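You operate a simulated robot arm through the tools that you are given. There is no shell and no other tool.

You are at the controls of a simulated robot arm. One attempt, no reset.

Task
Twist the blue cap off on the twist gauge.
Fine: clamp its jar and zero the gauge first; lay the cap in the green tray; the jar stays clamped.

It is judged by the outcome, as a careful person would: the job done as asked, and still so three seconds after it is handed in. It fails if anything else is knocked over, pushed out of place, dropped, spilled or broken. Lids that push on must go on centred and level and be pressed home; caps that screw on are set level and turned clockwise until they are tight.

Robot
A 6-joint arm with a two-finger gripper, fixed in place. Base frame: the origin is at the foot of the arm, x ahead of it, y to its left, z up; the work surface is at about z = 0. Lengths are in mm, angles in rad, forces in N, time in s.
With the tool pointing down near the work surface it reaches from about 180 to 480 mm from the base axis. Its first joint turns from -1.152 to 1.152 rad. Payload 1.76 kg.
Tool frame: the origin (TCP) lies between the finger pads and is the grasp point; the fingertips stand 29 mm ahead of it; z points along the fingers, y is the line along which they close. Largest opening 82 mm; the body of the gripper starts 58 mm behind the TCP.
Orientation is that of the tool frame in the base frame, as a unit quaternion [w, x, y, z]. With the fingers straight down and closing along the base's y, the tool's x points along the base's -x, its y along +y and its z along -z.

Tools
- The arm moves only by the tool send_rows. Its argument "plan" is a list of rows, each a list of 7 numbers: the turn, a rotation vector about the tool's x, y, z in rad, then the shift along the tool's x, y, z in m, then the closure, from 0 (fully open) to 1 (shut). In form: [[wx, wy, wz, x, y, z, claw], ...]. A call has 1 to 20 rows; each row is the pose to reach, as a shift and turn from the pose commanded when the call began, along the tool's axes at that moment. Each row takes 0.2 s and may step no farther than 50 mm and 0.15 rad from the row before; otherwise, or with a gripper value out of range, the whole call is refused. Where a pose cannot be reached the arm comes as near as it can. A force on the tool above 90 N (or 10 N above the force at the start of the call, whichever is more), or a blocked arm, ends the call early, and 0.2 s more pass. The fingers move at their own pace and stop on an object; they squeeze with about 31 N. The grip force told is the motor's: it shows also when the fingers shut on nothing. Time passes only in rows, and 0.2 s behind the last, so rows that repeat a pose let the fingers close. It gives the time, the measured TCP pose, the force on the tool (base axes), the opening and the grip force at its end, in the units of the frame above (readings bear some noise), with the torque about the TCP (base axes, N m) and any sound that the robot's microphone picked up.
- Cameras (640 x 400 px; columns grow to the right, rows downward): "scene" is fixed at [79.1, 329.3, 429.5]; the picture's right is [-0.75, -0.67, 0.00], its down [-0.32, 0.36, -0.88] and it looks along [0.58, -0.66, -0.48] (base axes); focal length 214 px, centre (320, 200). "wrist" rides on the gripper at [79, 4, -90] in the tool frame; the picture's right is [-0.05, 1.00, 0.00], its down [-0.71, -0.04, -0.71] and it looks along [-0.71, -0.04, 0.71] (tool axes); focal length 256 px, centre (320, 200). There is no depth. A picture from a camera that has moved, and an enlarged one, comes with that camera's place and axes in the base frame and with its lens. The place of the scene camera against the robot may be out by one fixed shift of up to 25 mm in any direction.
- get_image(camera): a new picture of that camera. It takes no simulated time.
- inspect(camera, box): a new picture of the part [left, top, right, bottom] of that camera's present view, enlarged. It takes no simulated time.
- finish_job(): hands the job in; it is judged then, once.

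Places have to be worked out from the pictures, the camera data and where the tool is seen. Open the gripper and draw the arm clear of the work before you hand the job in, unless the task says otherwise.

The tools are called as name(argument=value, ...) on one line, values as JSON. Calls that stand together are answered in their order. send_rows: Moves the arm, as the interface text tells. Its arguments: {"type":"object","properties":{"plan":{"type":"array","items":{"type":"array","items":{"type":"number"}}}},"required":["plan"]} The other tools are called the same way: get_image (camera) takes a picture; inspect (camera, box) takes an enlarged picture of a part of a camera's view; finish_job () hands the job in.

At the start:

```text
t: 0.0
eef_pos: [224.6, -91.9, 331.8]
ee_rot: [0.001, 0.001, 1.0, 0.001]
ft_force: [-0.2, -1.1, 0.0]
wrist_torque: [0.01, 0.04, 0.0]
finger_gap: 82.0
grip_force: 0.1
```

scene: 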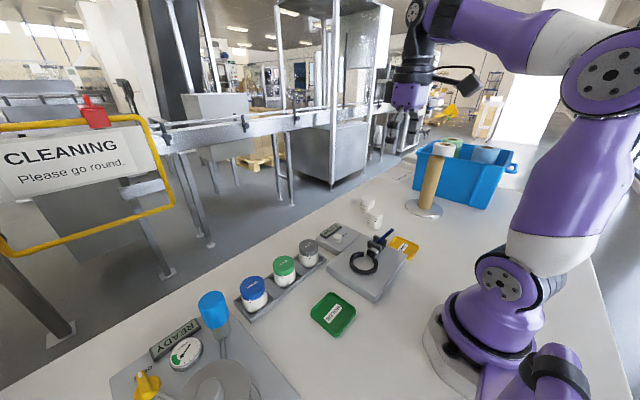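
wrist: 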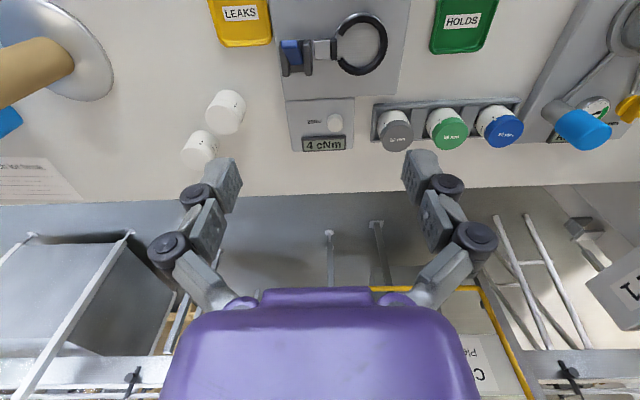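

I see a rack with three capped jars, a clamp gauge with a display and button, and two trays. I'll look closer at both views.

inspect(camera="scene", box=[220, 200, 440, 340])

inspect(camera="wrist", box=[200, 0, 420, 160])

inspect(camera="wrist", box=[360, 0, 640, 180])

inspect(camera="scene", box=[100, 270, 320, 400])

```text
2.86 times, centred on (330, 270) of scene
camera zoom: at [79.1, 329.3, 429.5], right [-0.75, -0.67, 0.0], down [-0.32, 0.36, -0.88], along [0.58, -0.66, -0.48], focal length 613 px, centre (291, 0)
```

zoom: 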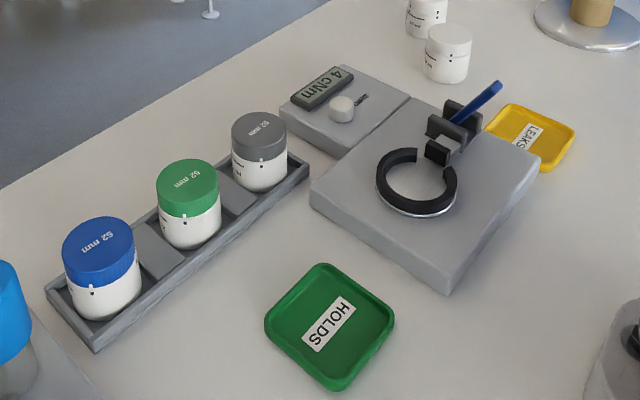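

```text
2.50 times, centred on (310, 80) of wrist
camera zoom: at [145.8, -88.8, 421.0], right [0.05, 1.0, 0.0], down [0.7, -0.04, 0.71], along [0.71, -0.04, -0.71], focal length 640 px, centre (345, 500)
```

zoom: 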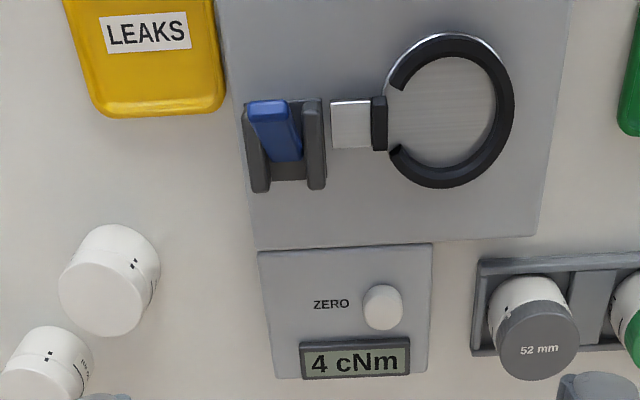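

```text
2.22 times, centred on (500, 90) of wrist
camera zoom: at [145.8, -88.8, 421.0], right [0.05, 1.0, 0.0], down [0.7, -0.04, 0.71], along [0.71, -0.04, -0.71], focal length 569 px, centre (-80, 444)
```

zoom: 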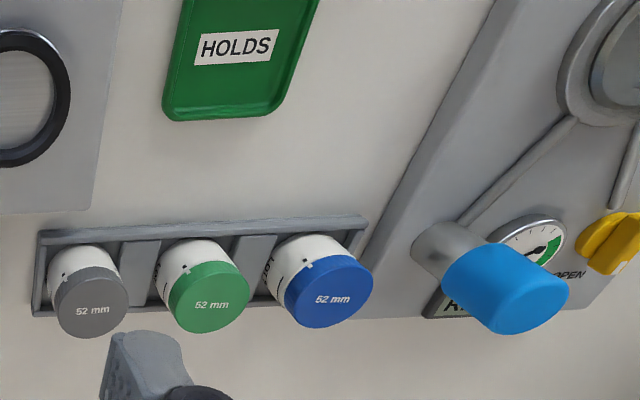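

```text
2.91 times, centred on (210, 335) of scene
camera zoom: at [79.1, 329.3, 429.5], right [-0.75, -0.67, 0.0], down [-0.32, 0.36, -0.88], along [0.58, -0.66, -0.48], focal length 624 px, centre (640, -193)
```

zoom: 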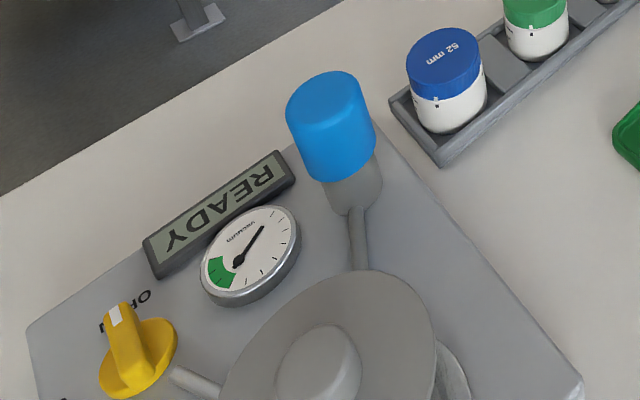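

The jar with the blue cap is at roughly (372, 189), the clamp ring near (244, -39), the lever near (245, -130), and the ZERO button on the display block. I'll turn the tool 90° so the wrist camera looks along +y, and get a closer view of the rack.

send_rows(plan=[[0, 0, -0.1428, -0.006, 0.0084, 0.0075, 0], [0, 0, -0.2856, -0.012, 0.0168, 0.015, 0], [0, 0, -0.4284, -0.018, 0.0252, 0.0225, 0], [0, 0, -0.5712, -0.024, 0.0336, 0.03, 0], [0, 0, -0.714, -0.03, 0.042, 0.0375, 0], [0, 0, -0.8568, -0.036, 0.0504, 0.045, 0], [0, 0, -0.9996, -0.042, 0.0588, 0.0525, 0], [0, 0, -1.1424, -0.048, 0.0672, 0.06, 0], [0, 0, -1.2852, -0.054, 0.0756, 0.0675, 0], [0, 0, -1.428, -0.06, 0.084, 0.075, 0], [0, 0, -1.5708, -0.066, 0.092, 0.082, 0]])

get_image(camera="wrist")

get_image(camera="scene")

```text
t: 2.4
eef_pos: [291.2, -1.0, 248.6]
ee_rot: [-0.001, 0.708, -0.707, 0.001]
ft_force: [-0.5, 0.1, -0.7]
wrist_torque: [0.0, -0.01, 0.02]
finger_gap: 81.9
grip_force: 0.0
```

```text
taken
camera wrist: at [287.6, -80.2, 337.4], right [-1.0, 0.05, 0.0], down [0.03, 0.71, 0.71], along [0.04, 0.71, -0.71], focal length 256 px, centre (320, 200)
```

wrist: 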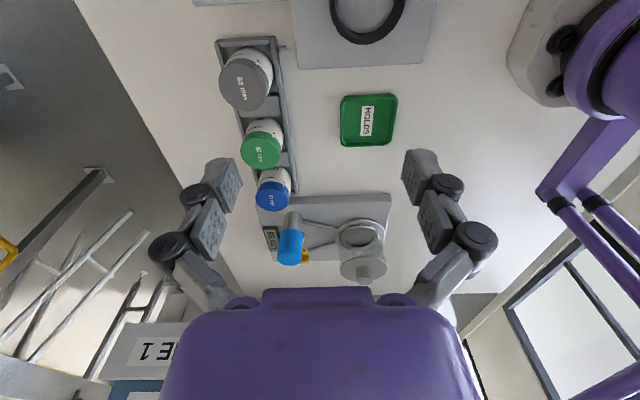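

```text
taken
```

scene: 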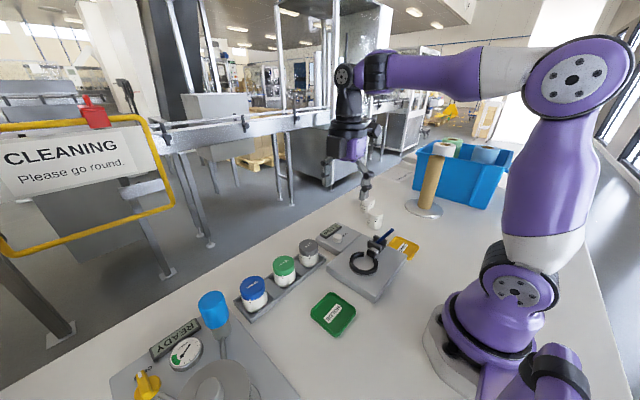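

The camera now looks along +y. I'll move nearer and lower for accurate jar positions.

send_rows(plan=[[0, 0, 0, -0.02, -0.0135, 0.02, 0], [0, 0, 0, -0.04, -0.027, 0.04, 0], [0, 0, 0, -0.06, -0.0405, 0.06, 0], [0, 0, 0, -0.081, -0.054, 0.079, 0]])

get_image(camera="wrist")

inspect(camera="wrist", box=[200, 40, 440, 190])

get_image(camera="scene")

```text
t: 3.4
eef_pos: [345.2, 80.4, 169.0]
ee_rot: [0.0, 0.707, -0.707, 0.001]
ft_force: [0.8, -0.8, -0.5]
wrist_torque: [0.05, 0.0, -0.02]
finger_gap: 82.0
grip_force: 0.1
```

```text
taken
camera wrist: at [342.9, 1.4, 259.2], right [-1.0, 0.05, 0.0], down [0.04, 0.71, 0.71], along [0.04, 0.71, -0.71], focal length 256 px, centre (320, 200)
```

wrist: 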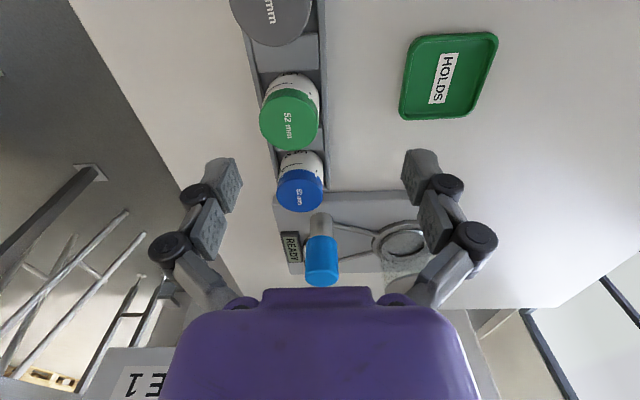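

```text
2.67 times, centred on (320, 115) of wrist
camera zoom: at [342.9, 1.4, 259.2], right [-1.0, 0.05, 0.0], down [0.04, 0.71, 0.71], along [0.04, 0.71, -0.71], focal length 683 px, centre (320, 427)
```

zoom: 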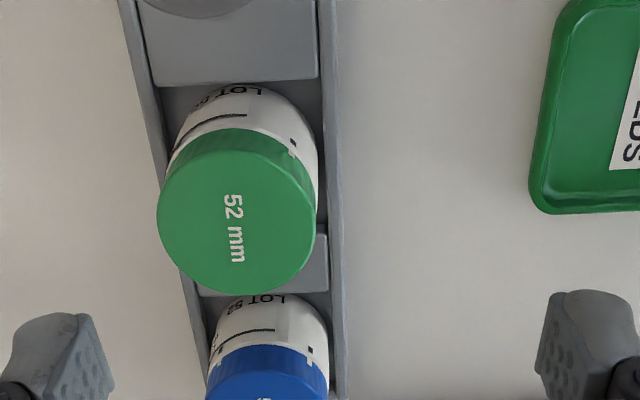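

```text
taken
```

scene: 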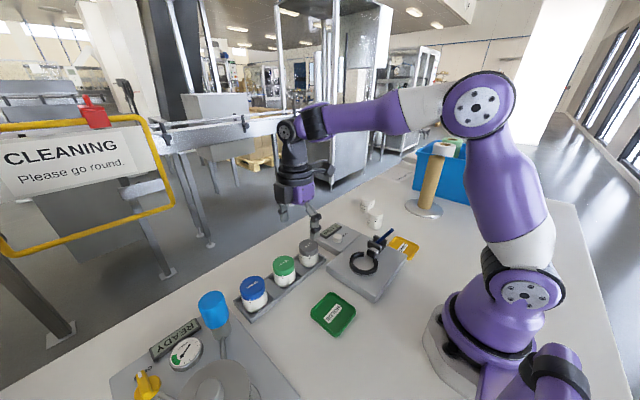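

Rough triangulation puts the blue cap near (377, 197) with its top at about z 48, and green at about (377, 113). I'll go closer to refine the heights.

send_rows(plan=[[0, 0, 0, -0.023, -0.011, 0.02, 0], [0, 0, 0, -0.046, -0.022, 0.04, 0], [0, 0, 0, -0.07, -0.032, 0.059, 0]])

get_image(camera="wrist")

inspect(camera="wrist", box=[220, 100, 420, 225])

get_image(camera="scene")

```text
t: 4.2
eef_pos: [377.8, 147.9, 109.5]
ee_rot: [0.0, 0.707, -0.707, 0.0]
ft_force: [-0.4, 0.5, -0.6]
wrist_torque: [-0.04, -0.01, -0.03]
finger_gap: 81.8
grip_force: 0.0
```

```text
taken
camera wrist: at [374.0, 69.7, 199.4], right [-1.0, 0.05, 0.0], down [0.04, 0.71, 0.71], along [0.04, 0.71, -0.71], focal length 256 px, centre (320, 200)
```

wrist: 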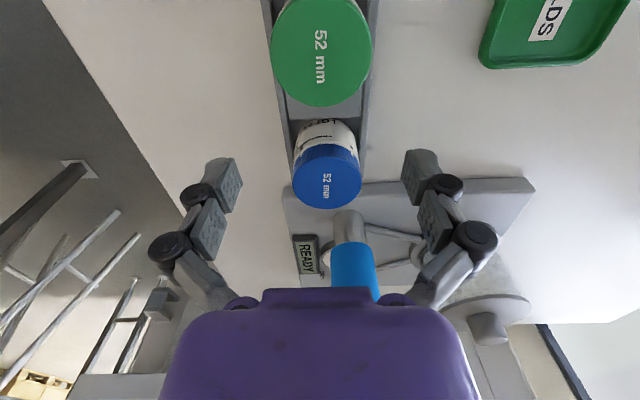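

```text
3.20 times, centred on (320, 162) of wrist
camera zoom: at [374.0, 69.7, 199.4], right [-1.0, 0.05, 0.0], down [0.04, 0.71, 0.71], along [0.04, 0.71, -0.71], focal length 819 px, centre (320, 320)
```

zoom: 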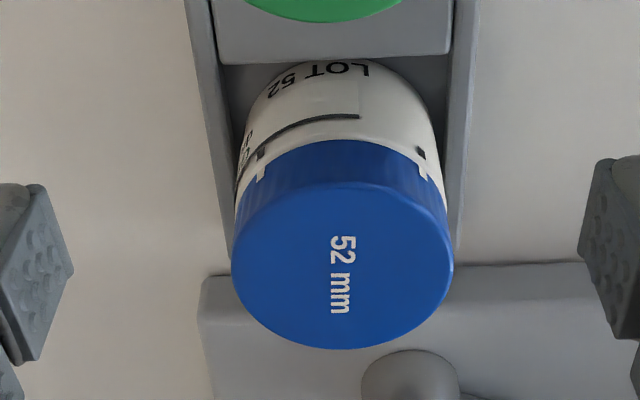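

```text
taken
```

scene: 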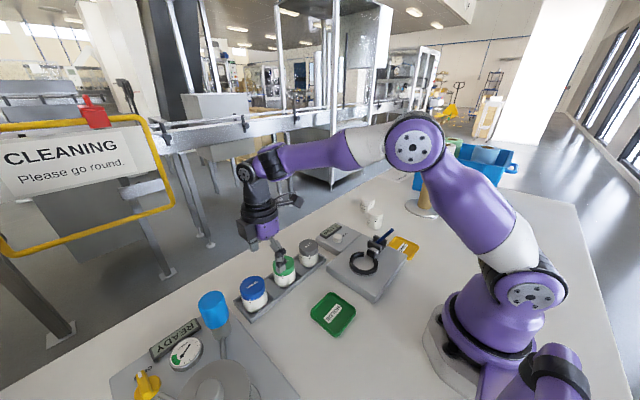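

Cap top centre is at about (376, 197, 54), the cap is about 16 mm tall and the rack walls are low. I'll hover directly above it and check the alignment.

send_rows(plan=[[0, 0, 0, -0.025, 0.001, 0.0, 0], [0, 0, 0, -0.049, 0.002, 0.005, 0], [0, 0, 0, -0.049, 0.002, 0.015, 0]])

get_image(camera="wrist")

inspect(camera="wrist", box=[200, 50, 440, 200])

inspect(camera="scene", box=[200, 190, 360, 320])

```text
t: 5.0
eef_pos: [375.0, 198.6, 95.4]
ee_rot: [-0.001, 0.707, -0.707, 0.001]
ft_force: [0.3, -0.2, 0.3]
wrist_torque: [-0.01, -0.02, 0.04]
finger_gap: 82.3
grip_force: 0.1
```

```text
taken
camera wrist: at [371.1, 119.0, 185.1], right [-1.0, 0.05, 0.0], down [0.04, 0.71, 0.71], along [0.04, 0.71, -0.71], focal length 256 px, centre (320, 200)
```

wrist: 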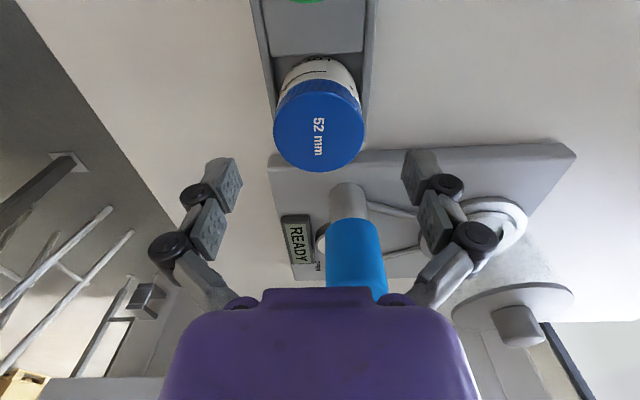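

```text
2.67 times, centred on (320, 125) of wrist
camera zoom: at [371.1, 119.0, 185.1], right [-1.0, 0.05, 0.0], down [0.04, 0.71, 0.71], along [0.04, 0.71, -0.71], focal length 683 px, centre (320, 400)
```

zoom: 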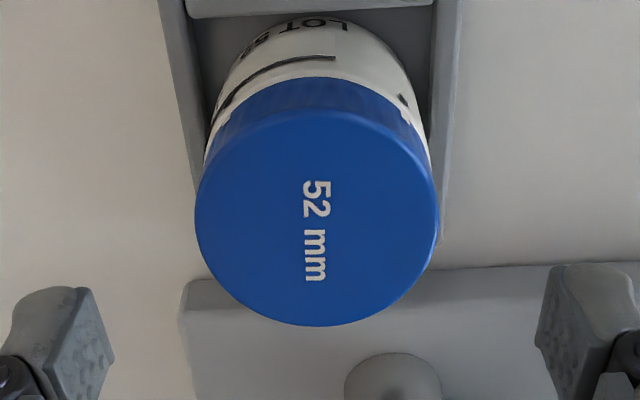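

```text
3.08 times, centred on (280, 255) of scene
camera zoom: at [79.1, 329.3, 429.5], right [-0.75, -0.67, 0.0], down [-0.32, 0.36, -0.88], along [0.58, -0.66, -0.48], focal length 660 px, centre (443, 31)
```

zoom: 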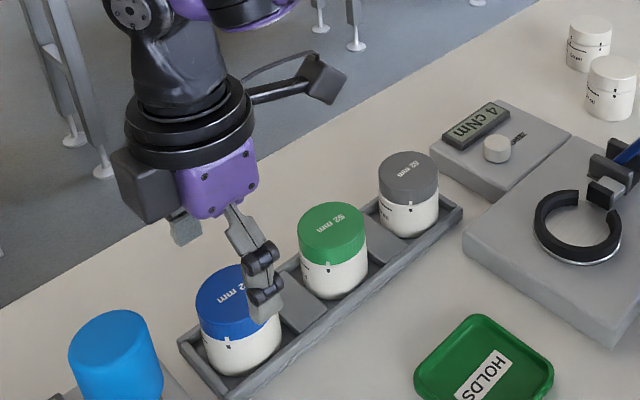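

Cap diameter and height check out: centre (376, 197), top z about 55, bottom about 40. I'll descend so the fingertips are just below the cap's lower rim (TCP z about 65), then close.

send_rows(plan=[[0, 0, 0, 0.0015, -0.001, 0.01, 0], [0, 0, 0, 0.0015, -0.001, 0.02, 0], [0, 0, 0, 0.0015, -0.001, 0.03, 0]])

get_image(camera="wrist")

inspect(camera="scene", box=[180, 230, 320, 330])

```text
t: 5.8
eef_pos: [374.0, 197.7, 66.5]
ee_rot: [-0.001, 0.707, -0.707, 0.0]
ft_force: [0.1, -0.1, -0.1]
wrist_torque: [0.02, -0.01, -0.01]
finger_gap: 82.1
grip_force: 0.1
```

```text
taken
camera wrist: at [371.7, 117.6, 155.8], right [-1.0, 0.05, 0.0], down [0.04, 0.71, 0.71], along [0.04, 0.71, -0.71], focal length 256 px, centre (320, 200)
```

wrist: 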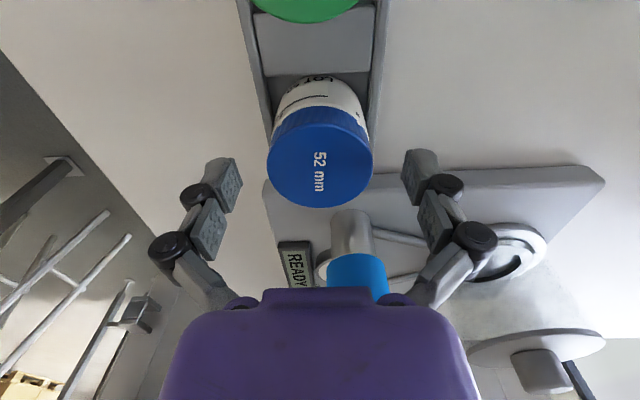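

```text
4.00 times, centred on (250, 280) of scene
camera zoom: at [79.1, 329.3, 429.5], right [-0.75, -0.67, 0.0], down [-0.32, 0.36, -0.88], along [0.58, -0.66, -0.48], focal length 858 px, centre (600, -120)
```

zoom: 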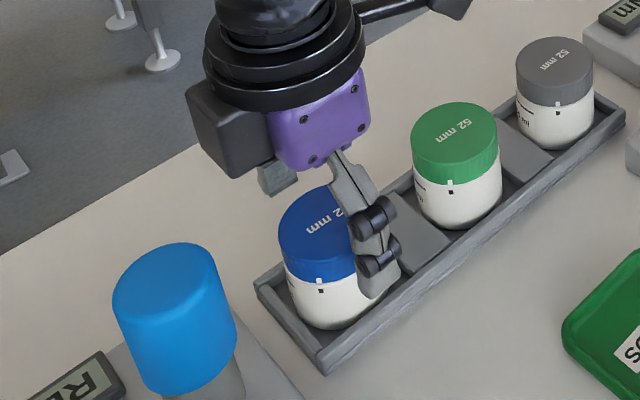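

Everything is clear; I'll close on the cap.

send_rows(plan=[[0, 0, 0, 0, 0, 0, 0.3], [0, 0, 0, 0, 0, 0, 0.6], [0, 0, 0, 0, 0, 0, 1], [0, 0, 0, 0, 0, 0, 1], [0, 0, 0, 0, 0, 0, 1]])

get_image(camera="wrist")

inspect(camera="scene", box=[180, 230, 320, 330])

```text
t: 7.0
eef_pos: [376.1, 197.9, 66.6]
ee_rot: [-0.001, 0.707, -0.707, 0.001]
ft_force: [-1.9, 0.2, 7.9]
wrist_torque: [0.01, 0.08, -0.02]
finger_gap: 49.6
grip_force: 30.4
```

```text
taken
camera wrist: at [371.7, 117.7, 156.1], right [-1.0, 0.05, 0.0], down [0.04, 0.71, 0.71], along [0.04, 0.71, -0.71], focal length 256 px, centre (320, 200)
```

wrist: 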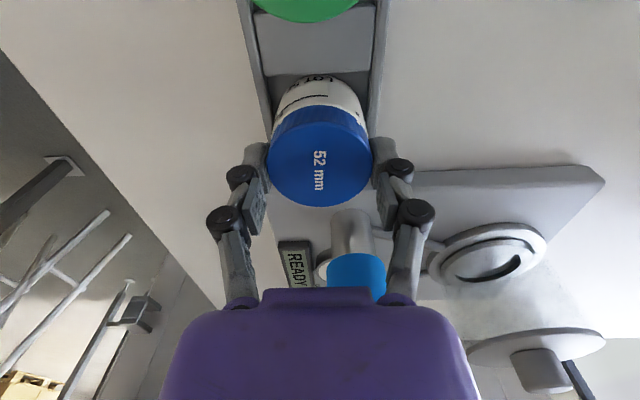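

```text
4.00 times, centred on (250, 280) of scene
camera zoom: at [79.0, 329.3, 429.5], right [-0.75, -0.67, 0.0], down [-0.32, 0.36, -0.88], along [0.58, -0.66, -0.48], focal length 858 px, centre (600, -120)
```

zoom: 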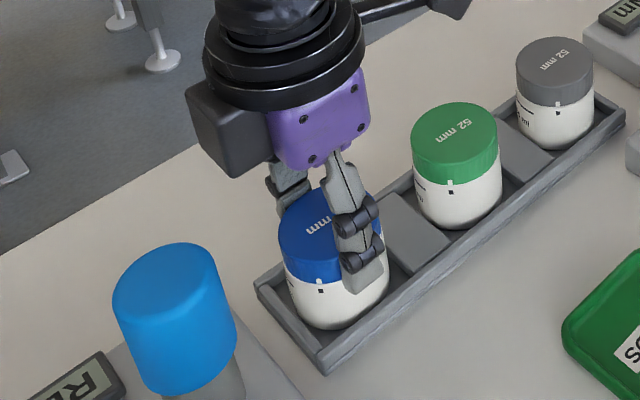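

Gripped with a gap of 49.6 mm and 30 N. I'll lift straight up and check the jar hangs level.

send_rows(plan=[[0, 0, 0, 0, 0, -0.01, 1], [0, 0, 0, 0, 0, -0.025, 1], [0, 0, 0, 0, 0, -0.045, 1], [0, 0, 0, 0, 0, -0.07, 1], [0, 0, 0, 0, 0, -0.095, 1], [0, 0, 0, 0, 0, -0.095, 1]])

get_image(camera="wrist")

inspect(camera="wrist", box=[220, 80, 420, 230])

inspect(camera="scene", box=[180, 180, 360, 330])

```text
t: 8.4
eef_pos: [375.4, 197.5, 161.6]
ee_rot: [0.0, -0.707, 0.708, 0.0]
ft_force: [-0.9, -0.3, -1.6]
wrist_torque: [0.0, 0.02, -0.01]
finger_gap: 49.6
grip_force: 30.8
```

```text
taken
camera wrist: at [372.8, 117.7, 250.4], right [-1.0, 0.05, 0.0], down [0.04, 0.71, 0.71], along [0.04, 0.71, -0.71], focal length 256 px, centre (320, 200)
```

wrist: 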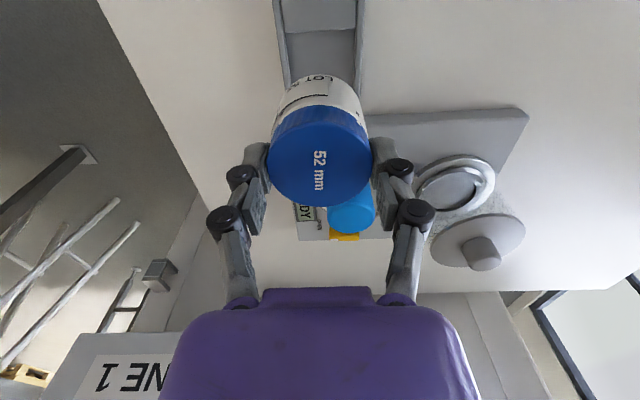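

```text
2.67 times, centred on (320, 155) of wrist
camera zoom: at [372.8, 117.7, 250.4], right [-1.0, 0.05, 0.0], down [0.04, 0.71, 0.71], along [0.04, 0.71, -0.71], focal length 683 px, centre (320, 320)
```

zoom: 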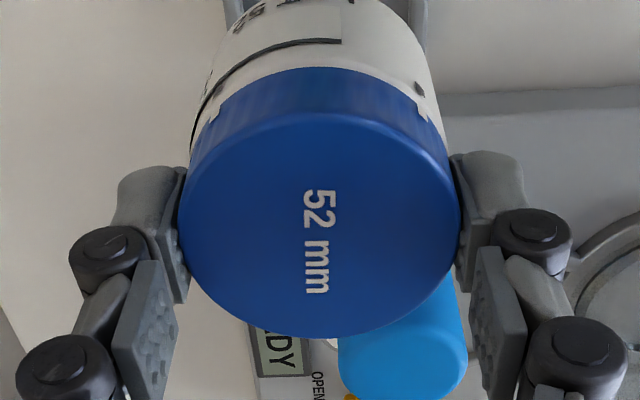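

```text
2.67 times, centred on (270, 255) of scene
camera zoom: at [79.1, 329.3, 429.5], right [-0.75, -0.67, 0.0], down [-0.32, 0.36, -0.88], along [0.58, -0.66, -0.48], focal length 572 px, centre (453, 53)
```

zoom: 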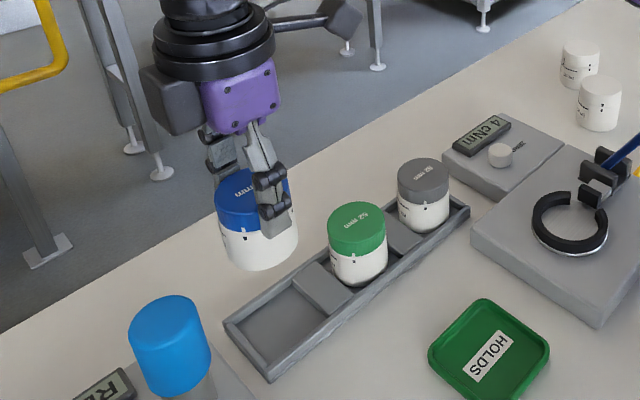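

The jar is hanging level. I'll carry it high over towards the clamp, stopping beside it to look at the ring and lever.

send_rows(plan=[[0, 0, 0, 0.022, 0.004, 0, 1], [0, 0, 0, 0.045, 0.008, 0, 1], [0, 0, 0, 0.07, 0.012, -0.002, 1], [0, 0, 0, 0.095, 0.016, -0.004, 1], [0, 0, 0, 0.12, 0.02, -0.006, 1], [0, 0, 0, 0.145, 0.025, -0.008, 1], [0, 0, 0, 0.17, 0.03, -0.009, 1], [0, 0, 0, 0.195, 0.035, -0.009, 1], [0, 0, 0, 0.22, 0.04, -0.009, 1], [0, 0, 0, 0.24, 0.045, -0.009, 1], [0, 0, 0, 0.258, 0.045, -0.009, 1], [0, 0, 0, 0.258, 0.045, -0.009, 1]])

get_image(camera="wrist")

inspect(camera="wrist", box=[320, 20, 560, 180])

inspect(camera="scene", box=[290, 160, 450, 310])

```text
t: 11.0
eef_pos: [329.7, -60.7, 171.4]
ee_rot: [0.001, -0.707, 0.708, -0.001]
ft_force: [0.4, 0.1, -1.2]
wrist_torque: [-0.02, 0.0, 0.02]
finger_gap: 49.3
grip_force: 31.2
```

```text
taken
camera wrist: at [326.6, -138.8, 260.5], right [-1.0, 0.05, 0.0], down [0.04, 0.71, 0.71], along [0.04, 0.71, -0.71], focal length 256 px, centre (320, 200)
```

wrist: 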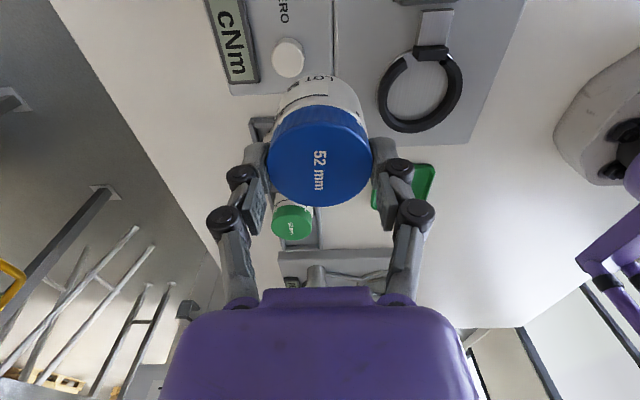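

```text
2.50 times, centred on (440, 100) of wrist
camera zoom: at [326.6, -138.8, 260.5], right [-1.0, 0.05, 0.0], down [0.04, 0.71, 0.71], along [0.04, 0.71, -0.71], focal length 640 px, centre (20, 450)
```

zoom: 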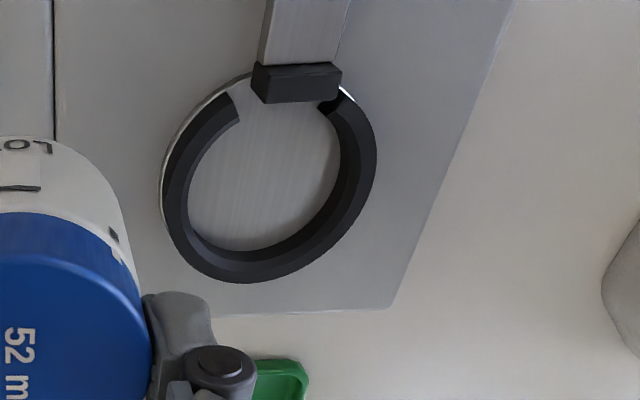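

```text
2.67 times, centred on (370, 235) of scene
camera zoom: at [79.1, 329.3, 429.5], right [-0.75, -0.67, 0.0], down [-0.32, 0.36, -0.88], along [0.58, -0.66, -0.48], focal length 572 px, centre (187, 107)
```

zoom: 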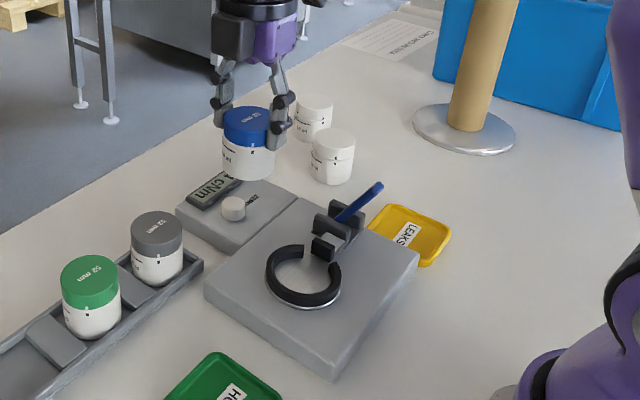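

The ring's top sits at about z 37 with its centre near (246.5, -40). I'll move the jar above it at a height that keeps it clear.

send_rows(plan=[[0, 0, 0, -0.005, 0.021, 0, 1], [0, 0, 0, -0.011, 0.042, 0, 1], [0, 0, 0, -0.017, 0.063, 0, 1], [0, 0, 0, -0.022, 0.084, 0, 1], [0, 0, 0, -0.022, 0.084, 0.02, 1], [0, 0, 0, -0.022, 0.084, 0.04, 1], [0, 0, 0, -0.022, 0.084, 0.053, 1], [0, 0, 0, -0.022, 0.084, 0.053, 1]])

get_image(camera="wrist")

inspect(camera="wrist", box=[220, 0, 420, 150])

inspect(camera="scene", box=[310, 200, 430, 310])

```text
t: 12.8
eef_pos: [247.4, -38.6, 116.7]
ee_rot: [0.001, -0.707, 0.707, -0.001]
ft_force: [0.3, 0.4, -1.6]
wrist_torque: [0.01, 0.0, 0.0]
finger_gap: 49.4
grip_force: 31.1
```

```text
taken
camera wrist: at [243.7, -117.9, 205.6], right [-1.0, 0.05, 0.0], down [0.04, 0.71, 0.71], along [0.04, 0.71, -0.71], focal length 256 px, centre (320, 200)
```

wrist: 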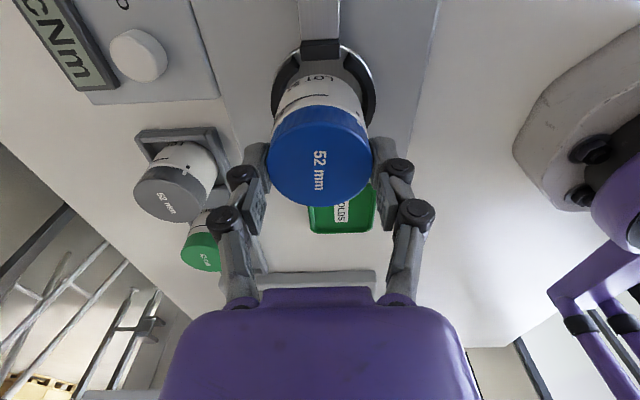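

```text
2.67 times, centred on (320, 75) of wrist
camera zoom: at [243.7, -117.9, 205.6], right [-1.0, 0.05, 0.0], down [0.04, 0.71, 0.71], along [0.04, 0.71, -0.71], focal length 683 px, centre (320, 533)
```

zoom: 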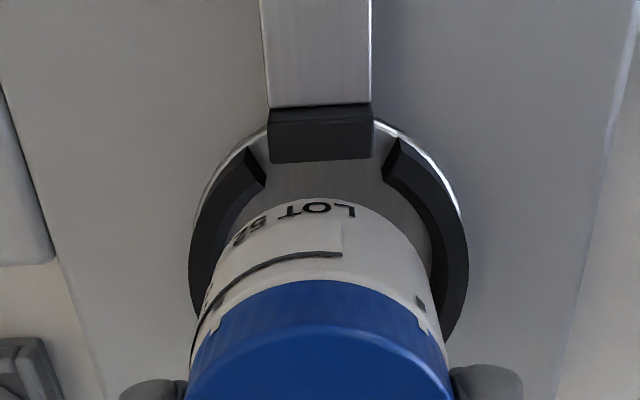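

```text
3.64 times, centred on (370, 255) of scene
camera zoom: at [79.1, 329.3, 429.5], right [-0.75, -0.67, 0.0], down [-0.32, 0.36, -0.88], along [0.58, -0.66, -0.48], focal length 780 px, centre (138, 0)
```

zoom: 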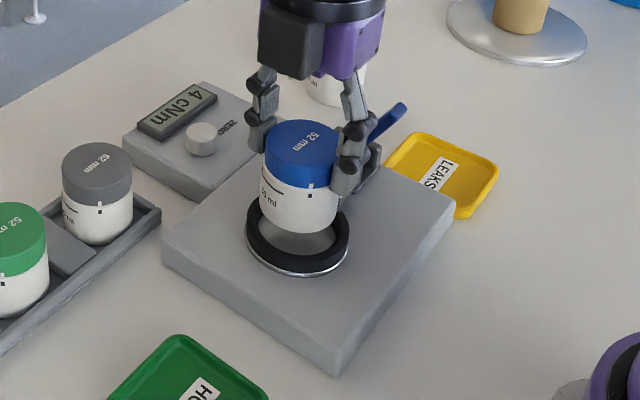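

The jar hovers over the ring and looks about 2 mm too far in +x. I'll zoom in on both views to measure the misalignment.

inspect(camera="scene", box=[365, 225, 417, 285])

inspect(camera="scene", box=[370, 230, 420, 280])

inspect(camera="wrist", box=[260, 20, 390, 120])

```text
6.67 times, centred on (391, 255) of scene
camera zoom: at [79.1, 329.3, 429.5], right [-0.75, -0.67, 0.0], down [-0.32, 0.36, -0.88], along [0.58, -0.66, -0.48], focal length 1430 px, centre (-153, -167)
```

zoom: 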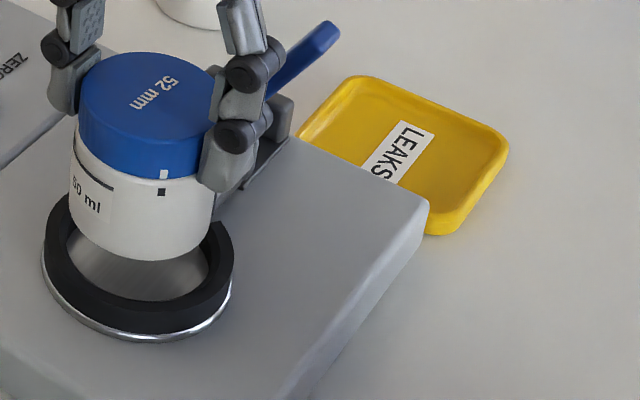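

```text
8.00 times, centred on (395, 255) of scene
camera zoom: at [79.1, 329.3, 429.5], right [-0.75, -0.67, 0.0], down [-0.32, 0.36, -0.88], along [0.58, -0.66, -0.48], focal length 1716 px, centre (-280, -240)
```

zoom: 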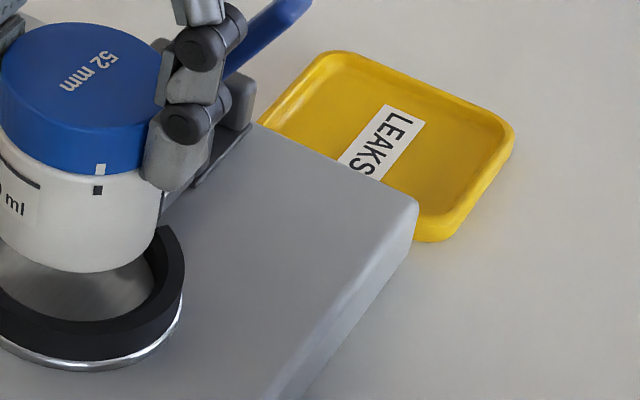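

```text
4.00 times, centred on (325, 70) of wrist
camera zoom: at [243.7, -117.9, 205.6], right [-1.0, 0.05, 0.0], down [0.04, 0.71, 0.71], along [0.04, 0.71, -0.71], focal length 1024 px, centre (300, 720)
```

zoom: 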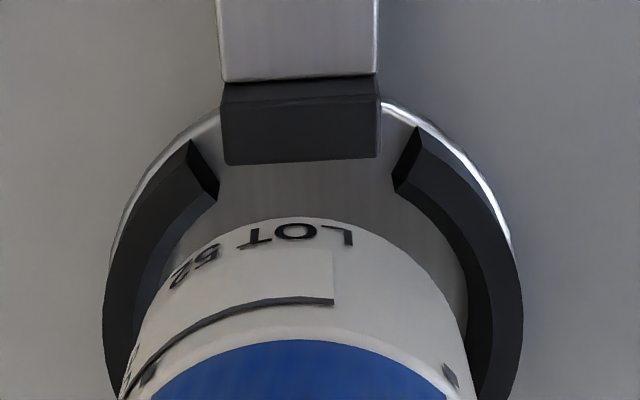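

Jar body is about 50.5 mm against a ring bore of about 53 mm. Both views suggest the jar should shift about 2 mm in -x with y about right, so I'll apply that and lower to just above the ring.

send_rows(plan=[[0, 0, 0, -0.0003, 0.002, 0.0, 1], [0, 0, 0, -0.0003, 0.002, 0.005, 1], [0, 0, 0, -0.0003, 0.002, 0.01, 1], [0, 0, 0, -0.0003, 0.002, 0.01, 1]])

inspect(camera="scene", box=[355, 225, 407, 285])

inspect(camera="wrist", box=[260, 20, 390, 120])

```text
t: 13.8
eef_pos: [244.4, -39.3, 107.1]
ee_rot: [0.001, -0.707, 0.707, 0.0]
ft_force: [0.0, -0.5, -1.3]
wrist_torque: [-0.01, 0.02, -0.01]
finger_gap: 49.3
grip_force: 31.3
```

```text
6.67 times, centred on (381, 255) of scene
camera zoom: at [79.1, 329.3, 429.5], right [-0.75, -0.67, 0.0], down [-0.32, 0.36, -0.88], along [0.58, -0.66, -0.48], focal length 1430 px, centre (-87, -167)
```

zoom: 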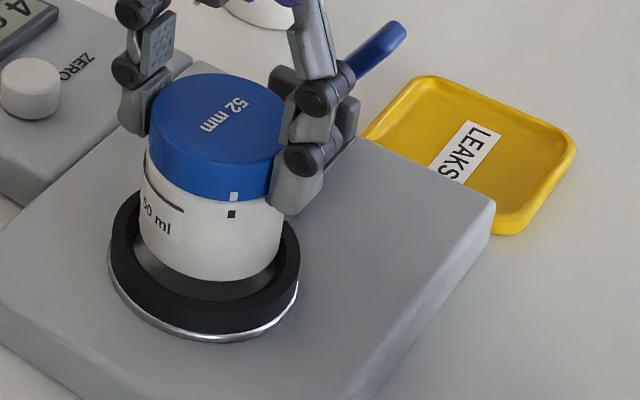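

```text
4.00 times, centred on (325, 70) of wrist
camera zoom: at [241.3, -118.2, 196.7], right [-1.0, 0.05, 0.0], down [0.04, 0.71, 0.71], along [0.04, 0.71, -0.71], focal length 1024 px, centre (300, 720)
```

zoom: 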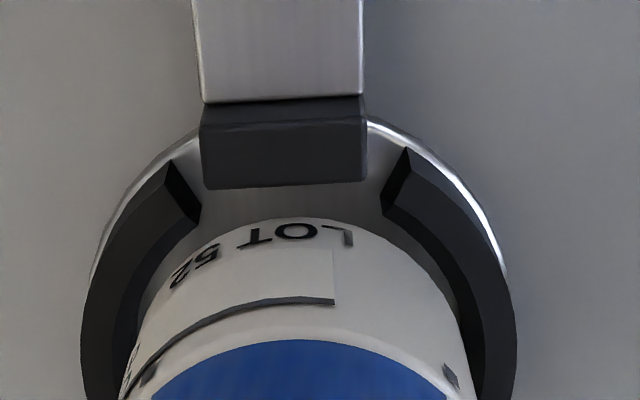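

x is aligned now, and the scene view hints at about 1 mm in +y. I'll nudge +0.8 mm and descend slowly under force watch.

send_rows(plan=[[0, 0, 0, -0.0008, 0, 0.002, 1], [0, 0, 0, -0.0008, 0, 0.004, 1], [0, 0, 0, -0.0008, 0, 0.006, 1], [0, 0, 0, -0.0008, 0, 0.008, 1], [0, 0, 0, -0.0008, 0, 0.01, 1]])

inspect(camera="scene", box=[355, 225, 407, 285])

inspect(camera="wrist", box=[260, 20, 390, 120])

```text
t: 15.0
eef_pos: [243.3, -37.0, 97.4]
ee_rot: [-0.002, 0.708, -0.707, 0.001]
ft_force: [0.6, -0.9, -1.4]
wrist_torque: [-0.06, -0.01, 0.01]
finger_gap: 49.2
grip_force: 31.2
```

```text
6.67 times, centred on (381, 255) of scene
camera zoom: at [79.1, 329.3, 429.5], right [-0.75, -0.67, 0.0], down [-0.32, 0.36, -0.88], along [0.58, -0.66, -0.48], focal length 1430 px, centre (-87, -167)
```

zoom: 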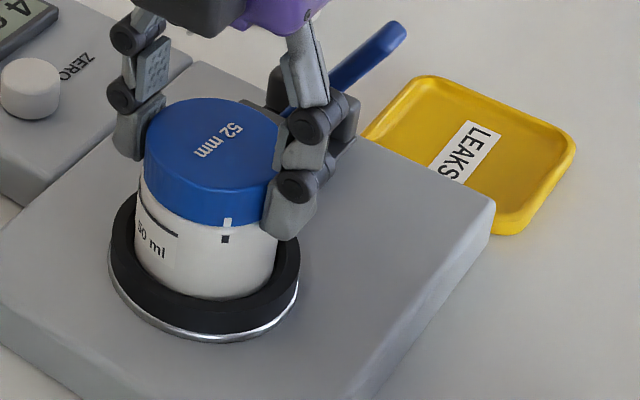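

```text
4.00 times, centred on (325, 70) of wrist
camera zoom: at [241.2, -116.0, 186.5], right [-1.0, 0.05, 0.0], down [0.04, 0.71, 0.71], along [0.04, 0.71, -0.71], focal length 1024 px, centre (300, 720)
```

zoom: 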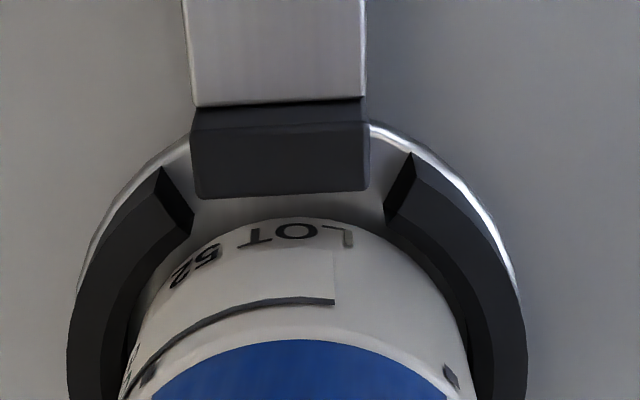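

The jar is entering the ring with no contact force. I'll keep going slowly.

send_rows(plan=[[0, 0, 0, 0, 0, 0.002, 1], [0, 0, 0, 0, 0, 0.004, 1], [0, 0, 0, 0, 0, 0.006, 1], [0, 0, 0, 0, 0, 0.008, 1], [0, 0, 0, 0, 0, 0.01, 1]])

inspect(camera="scene", box=[355, 225, 407, 285])

inspect(camera="wrist", box=[260, 20, 390, 120])

```text
t: 16.2
eef_pos: [245.1, -37.1, 88.7]
ee_rot: [-0.001, 0.708, -0.707, 0.002]
ft_force: [-4.5, 2.9, 25.4]
wrist_torque: [-0.03, 0.08, 0.18]
finger_gap: 51.5
grip_force: 31.2
```

```text
6.67 times, centred on (381, 255) of scene
camera zoom: at [79.0, 329.3, 429.5], right [-0.75, -0.67, 0.0], down [-0.32, 0.36, -0.88], along [0.58, -0.66, -0.48], focal length 1430 px, centre (-87, -167)
```

zoom: 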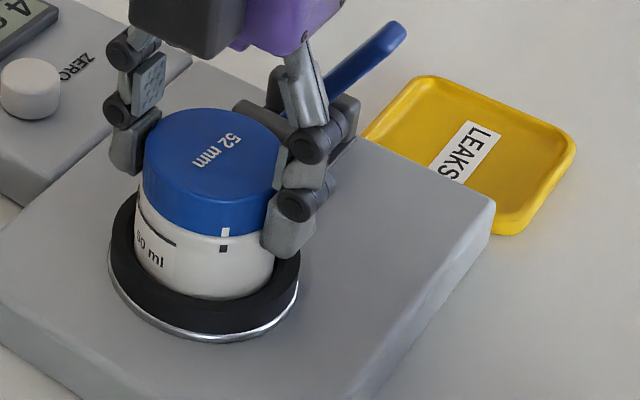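

```text
4.00 times, centred on (325, 70) of wrist
camera zoom: at [241.4, -116.5, 177.9], right [-1.0, 0.05, 0.0], down [0.03, 0.71, 0.71], along [0.04, 0.71, -0.71], focal length 1024 px, centre (300, 720)
```

zoom: 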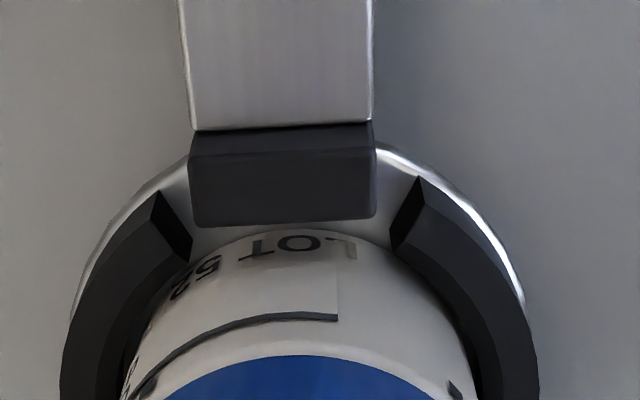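

Contact at TCP z about 92 matches the jar bottom resting on the disc, and the fingers then slid about 4 mm on the cap. I'll relieve the load, open, and rise to inspect.

send_rows(plan=[[0, 0, 0, 0, 0, -0.0015, 1], [0, 0, 0, 0, 0, -0.0015, 0.6], [0, 0, 0, 0, 0, -0.0015, 0.3], [0, 0, 0, 0, 0, -0.0015, 0], [0, 0, 0, 0, 0, -0.0015, 0], [0, 0, 0, 0, 0, -0.02, 0], [0, 0, 0, 0, 0, -0.045, 0], [0, 0, 0, 0, 0, -0.08, 0]])

inspect(camera="scene", box=[340, 215, 430, 285])

get_image(camera="wrist")

```text
t: 18.0
eef_pos: [245.4, -39.6, 167.9]
ee_rot: [0.0, 0.707, -0.707, 0.0]
ft_force: [0.0, -0.2, -0.2]
wrist_torque: [0.04, 0.0, 0.0]
finger_gap: 82.0
grip_force: 0.1
```

```text
5.71 times, centred on (385, 250) of scene
camera zoom: at [79.1, 329.3, 429.5], right [-0.75, -0.67, 0.0], down [-0.32, 0.36, -0.88], along [0.58, -0.66, -0.48], focal length 1226 px, centre (-51, -86)
```

zoom: 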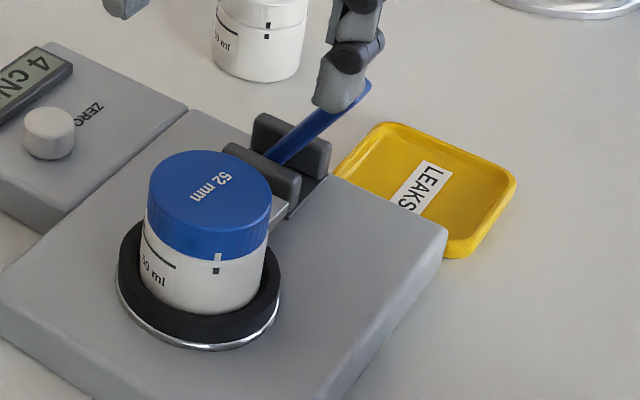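

```text
taken
camera wrist: at [242.2, -119.2, 256.3], right [-1.0, 0.05, 0.0], down [0.04, 0.71, 0.71], along [0.04, 0.71, -0.71], focal length 256 px, centre (320, 200)
```

wrist: 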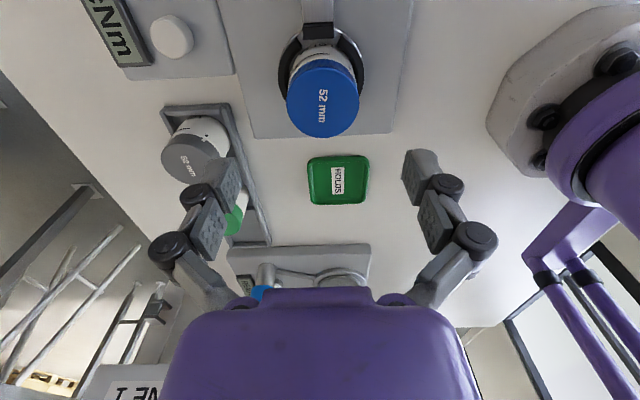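

The jar is standing in the ring. Next I'll back off in -y to view the clamp lever mechanism and the ZERO button.

send_rows(plan=[[0, 0, 0, 0.03, 0, -0.01, 0], [0, 0, 0, 0.065, 0, -0.02, 0], [0, 0, 0, 0.1, 0, -0.03, 0], [0, 0, 0, 0.13, 0, -0.03, 0]])

get_image(camera="wrist")

inspect(camera="wrist", box=[220, 40, 420, 190])

inspect(camera="scene", box=[340, 215, 430, 285])

```text
t: 19.0
eef_pos: [245.4, -167.5, 197.2]
ee_rot: [0.002, -0.707, 0.707, 0.0]
ft_force: [0.1, 0.3, -0.4]
wrist_torque: [-0.03, 0.0, 0.02]
finger_gap: 81.7
grip_force: 0.0
```

```text
taken
camera wrist: at [242.2, -246.1, 286.6], right [-1.0, 0.05, 0.0], down [0.04, 0.71, 0.71], along [0.04, 0.71, -0.71], focal length 256 px, centre (320, 200)
```

wrist: 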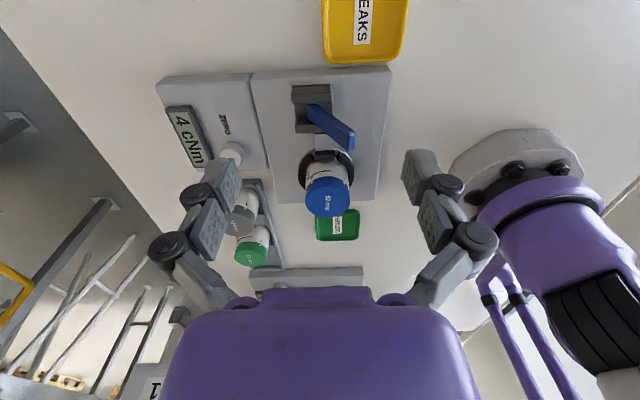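

```text
2.67 times, centred on (320, 115) of wrist
camera zoom: at [242.2, -246.1, 286.6], right [-1.0, 0.05, 0.0], down [0.04, 0.71, 0.71], along [0.04, 0.71, -0.71], focal length 683 px, centre (320, 427)
```

zoom: 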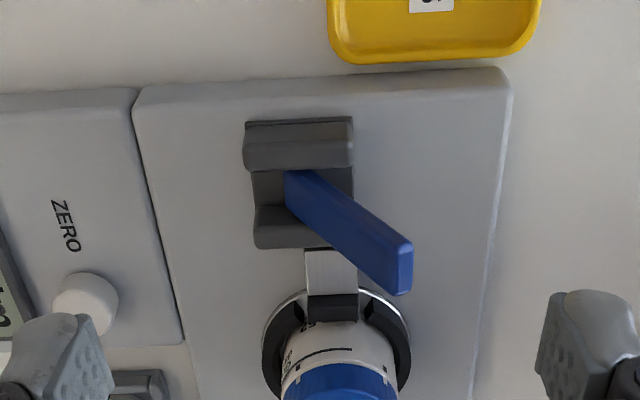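

```text
5.71 times, centred on (385, 250) of scene
camera zoom: at [79.1, 329.3, 429.5], right [-0.75, -0.67, 0.0], down [-0.32, 0.36, -0.88], along [0.58, -0.66, -0.48], focal length 1226 px, centre (-51, -86)
```

zoom: 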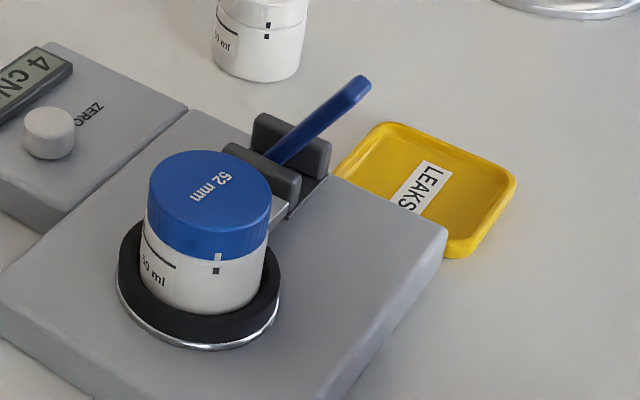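

The lever appears to swing in the x–z plane: its tip is near (221, -128, 104), its pivot near (257, -128, 38), and it leans towards -x. I'll take a closer look from the -y side before touching it.

send_rows(plan=[[0, 0, 0, 0.01, 0, 0.02, 0], [0, 0, 0, 0.02, 0, 0.04, 0], [0, 0, 0, 0.03, 0, 0.06, 0]])

get_image(camera="wrist")

inspect(camera="wrist", box=[220, 110, 420, 260])

```text
t: 19.8
eef_pos: [244.5, -196.2, 136.5]
ee_rot: [-0.001, 0.707, -0.707, 0.0]
ft_force: [0.5, 0.1, 0.4]
wrist_torque: [0.01, -0.01, 0.01]
finger_gap: 82.0
grip_force: 0.1
```

```text
taken
camera wrist: at [240.6, -275.5, 225.8], right [-1.0, 0.05, 0.0], down [0.04, 0.71, 0.71], along [0.04, 0.71, -0.71], focal length 256 px, centre (320, 200)
```

wrist: 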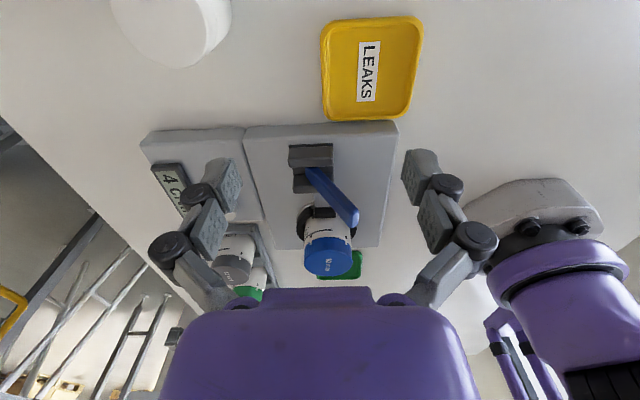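

```text
2.67 times, centred on (320, 185) of wrist
camera zoom: at [240.6, -275.5, 225.8], right [-1.0, 0.05, 0.0], down [0.04, 0.71, 0.71], along [0.04, 0.71, -0.71], focal length 683 px, centre (320, 240)
```

zoom: 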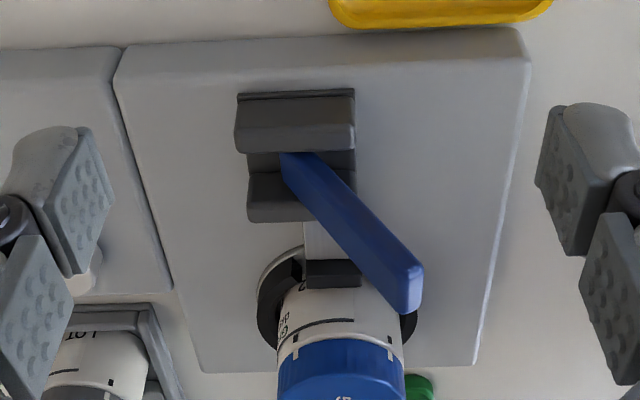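

The lever lies between the cheeks and pivots near (255, -127, 40), with its tip top near (222, -127, 100), about 60° up towards -x. I'll close the fingers and position just on its +x/upper side, then push it gently down towards -x.

send_rows(plan=[[0, 0, 0, 0, -0.004, -0.0135, 0.5], [0, 0, 0, -0.02, -0.0115, -0.0135, 1], [0, 0, 0, -0.045, -0.0115, -0.0135, 1], [0, 0, 0, -0.069, -0.0115, -0.0135, 1], [0, 0, 0, -0.069, -0.0115, 0.002, 1], [0, 0, 0, -0.069, -0.0115, 0.017, 1], [0, 0, 0, -0.069, -0.0115, 0.017, 1]])

get_image(camera="wrist")

inspect(camera="scene", box=[340, 195, 430, 265])

```text
t: 21.4
eef_pos: [254.7, -127.9, 120.8]
ee_rot: [0.0, -0.707, 0.707, -0.001]
ft_force: [0.4, 0.5, 0.1]
wrist_torque: [0.0, 0.0, -0.01]
finger_gap: 0.0
grip_force: 28.1
```

```text
taken
camera wrist: at [251.3, -207.1, 210.0], right [-1.0, 0.05, 0.0], down [0.04, 0.71, 0.71], along [0.04, 0.71, -0.71], focal length 256 px, centre (320, 200)
```

wrist: 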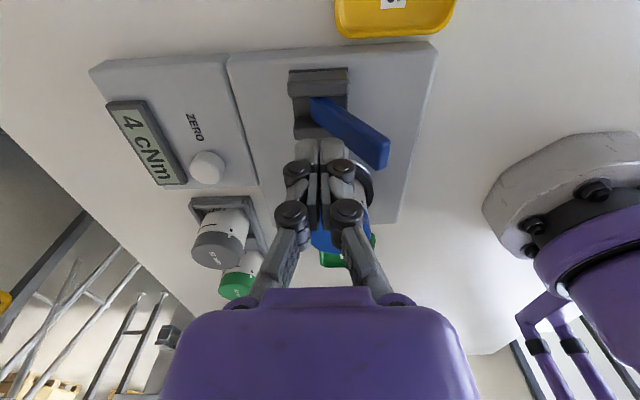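

```text
5.71 times, centred on (385, 230) of scene
camera zoom: at [79.1, 329.3, 429.5], right [-0.75, -0.67, 0.0], down [-0.32, 0.36, -0.88], along [0.58, -0.66, -0.48], focal length 1226 px, centre (-51, 29)
```

zoom: 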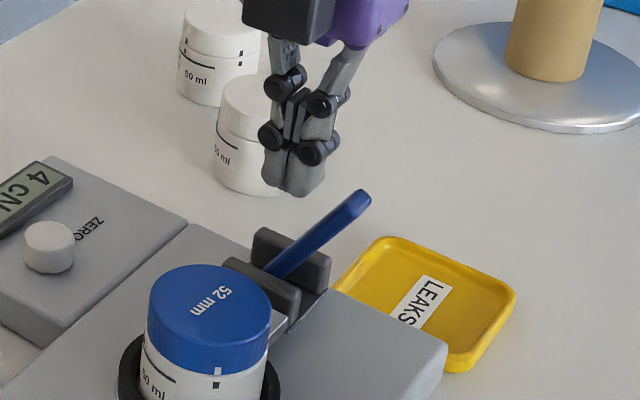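

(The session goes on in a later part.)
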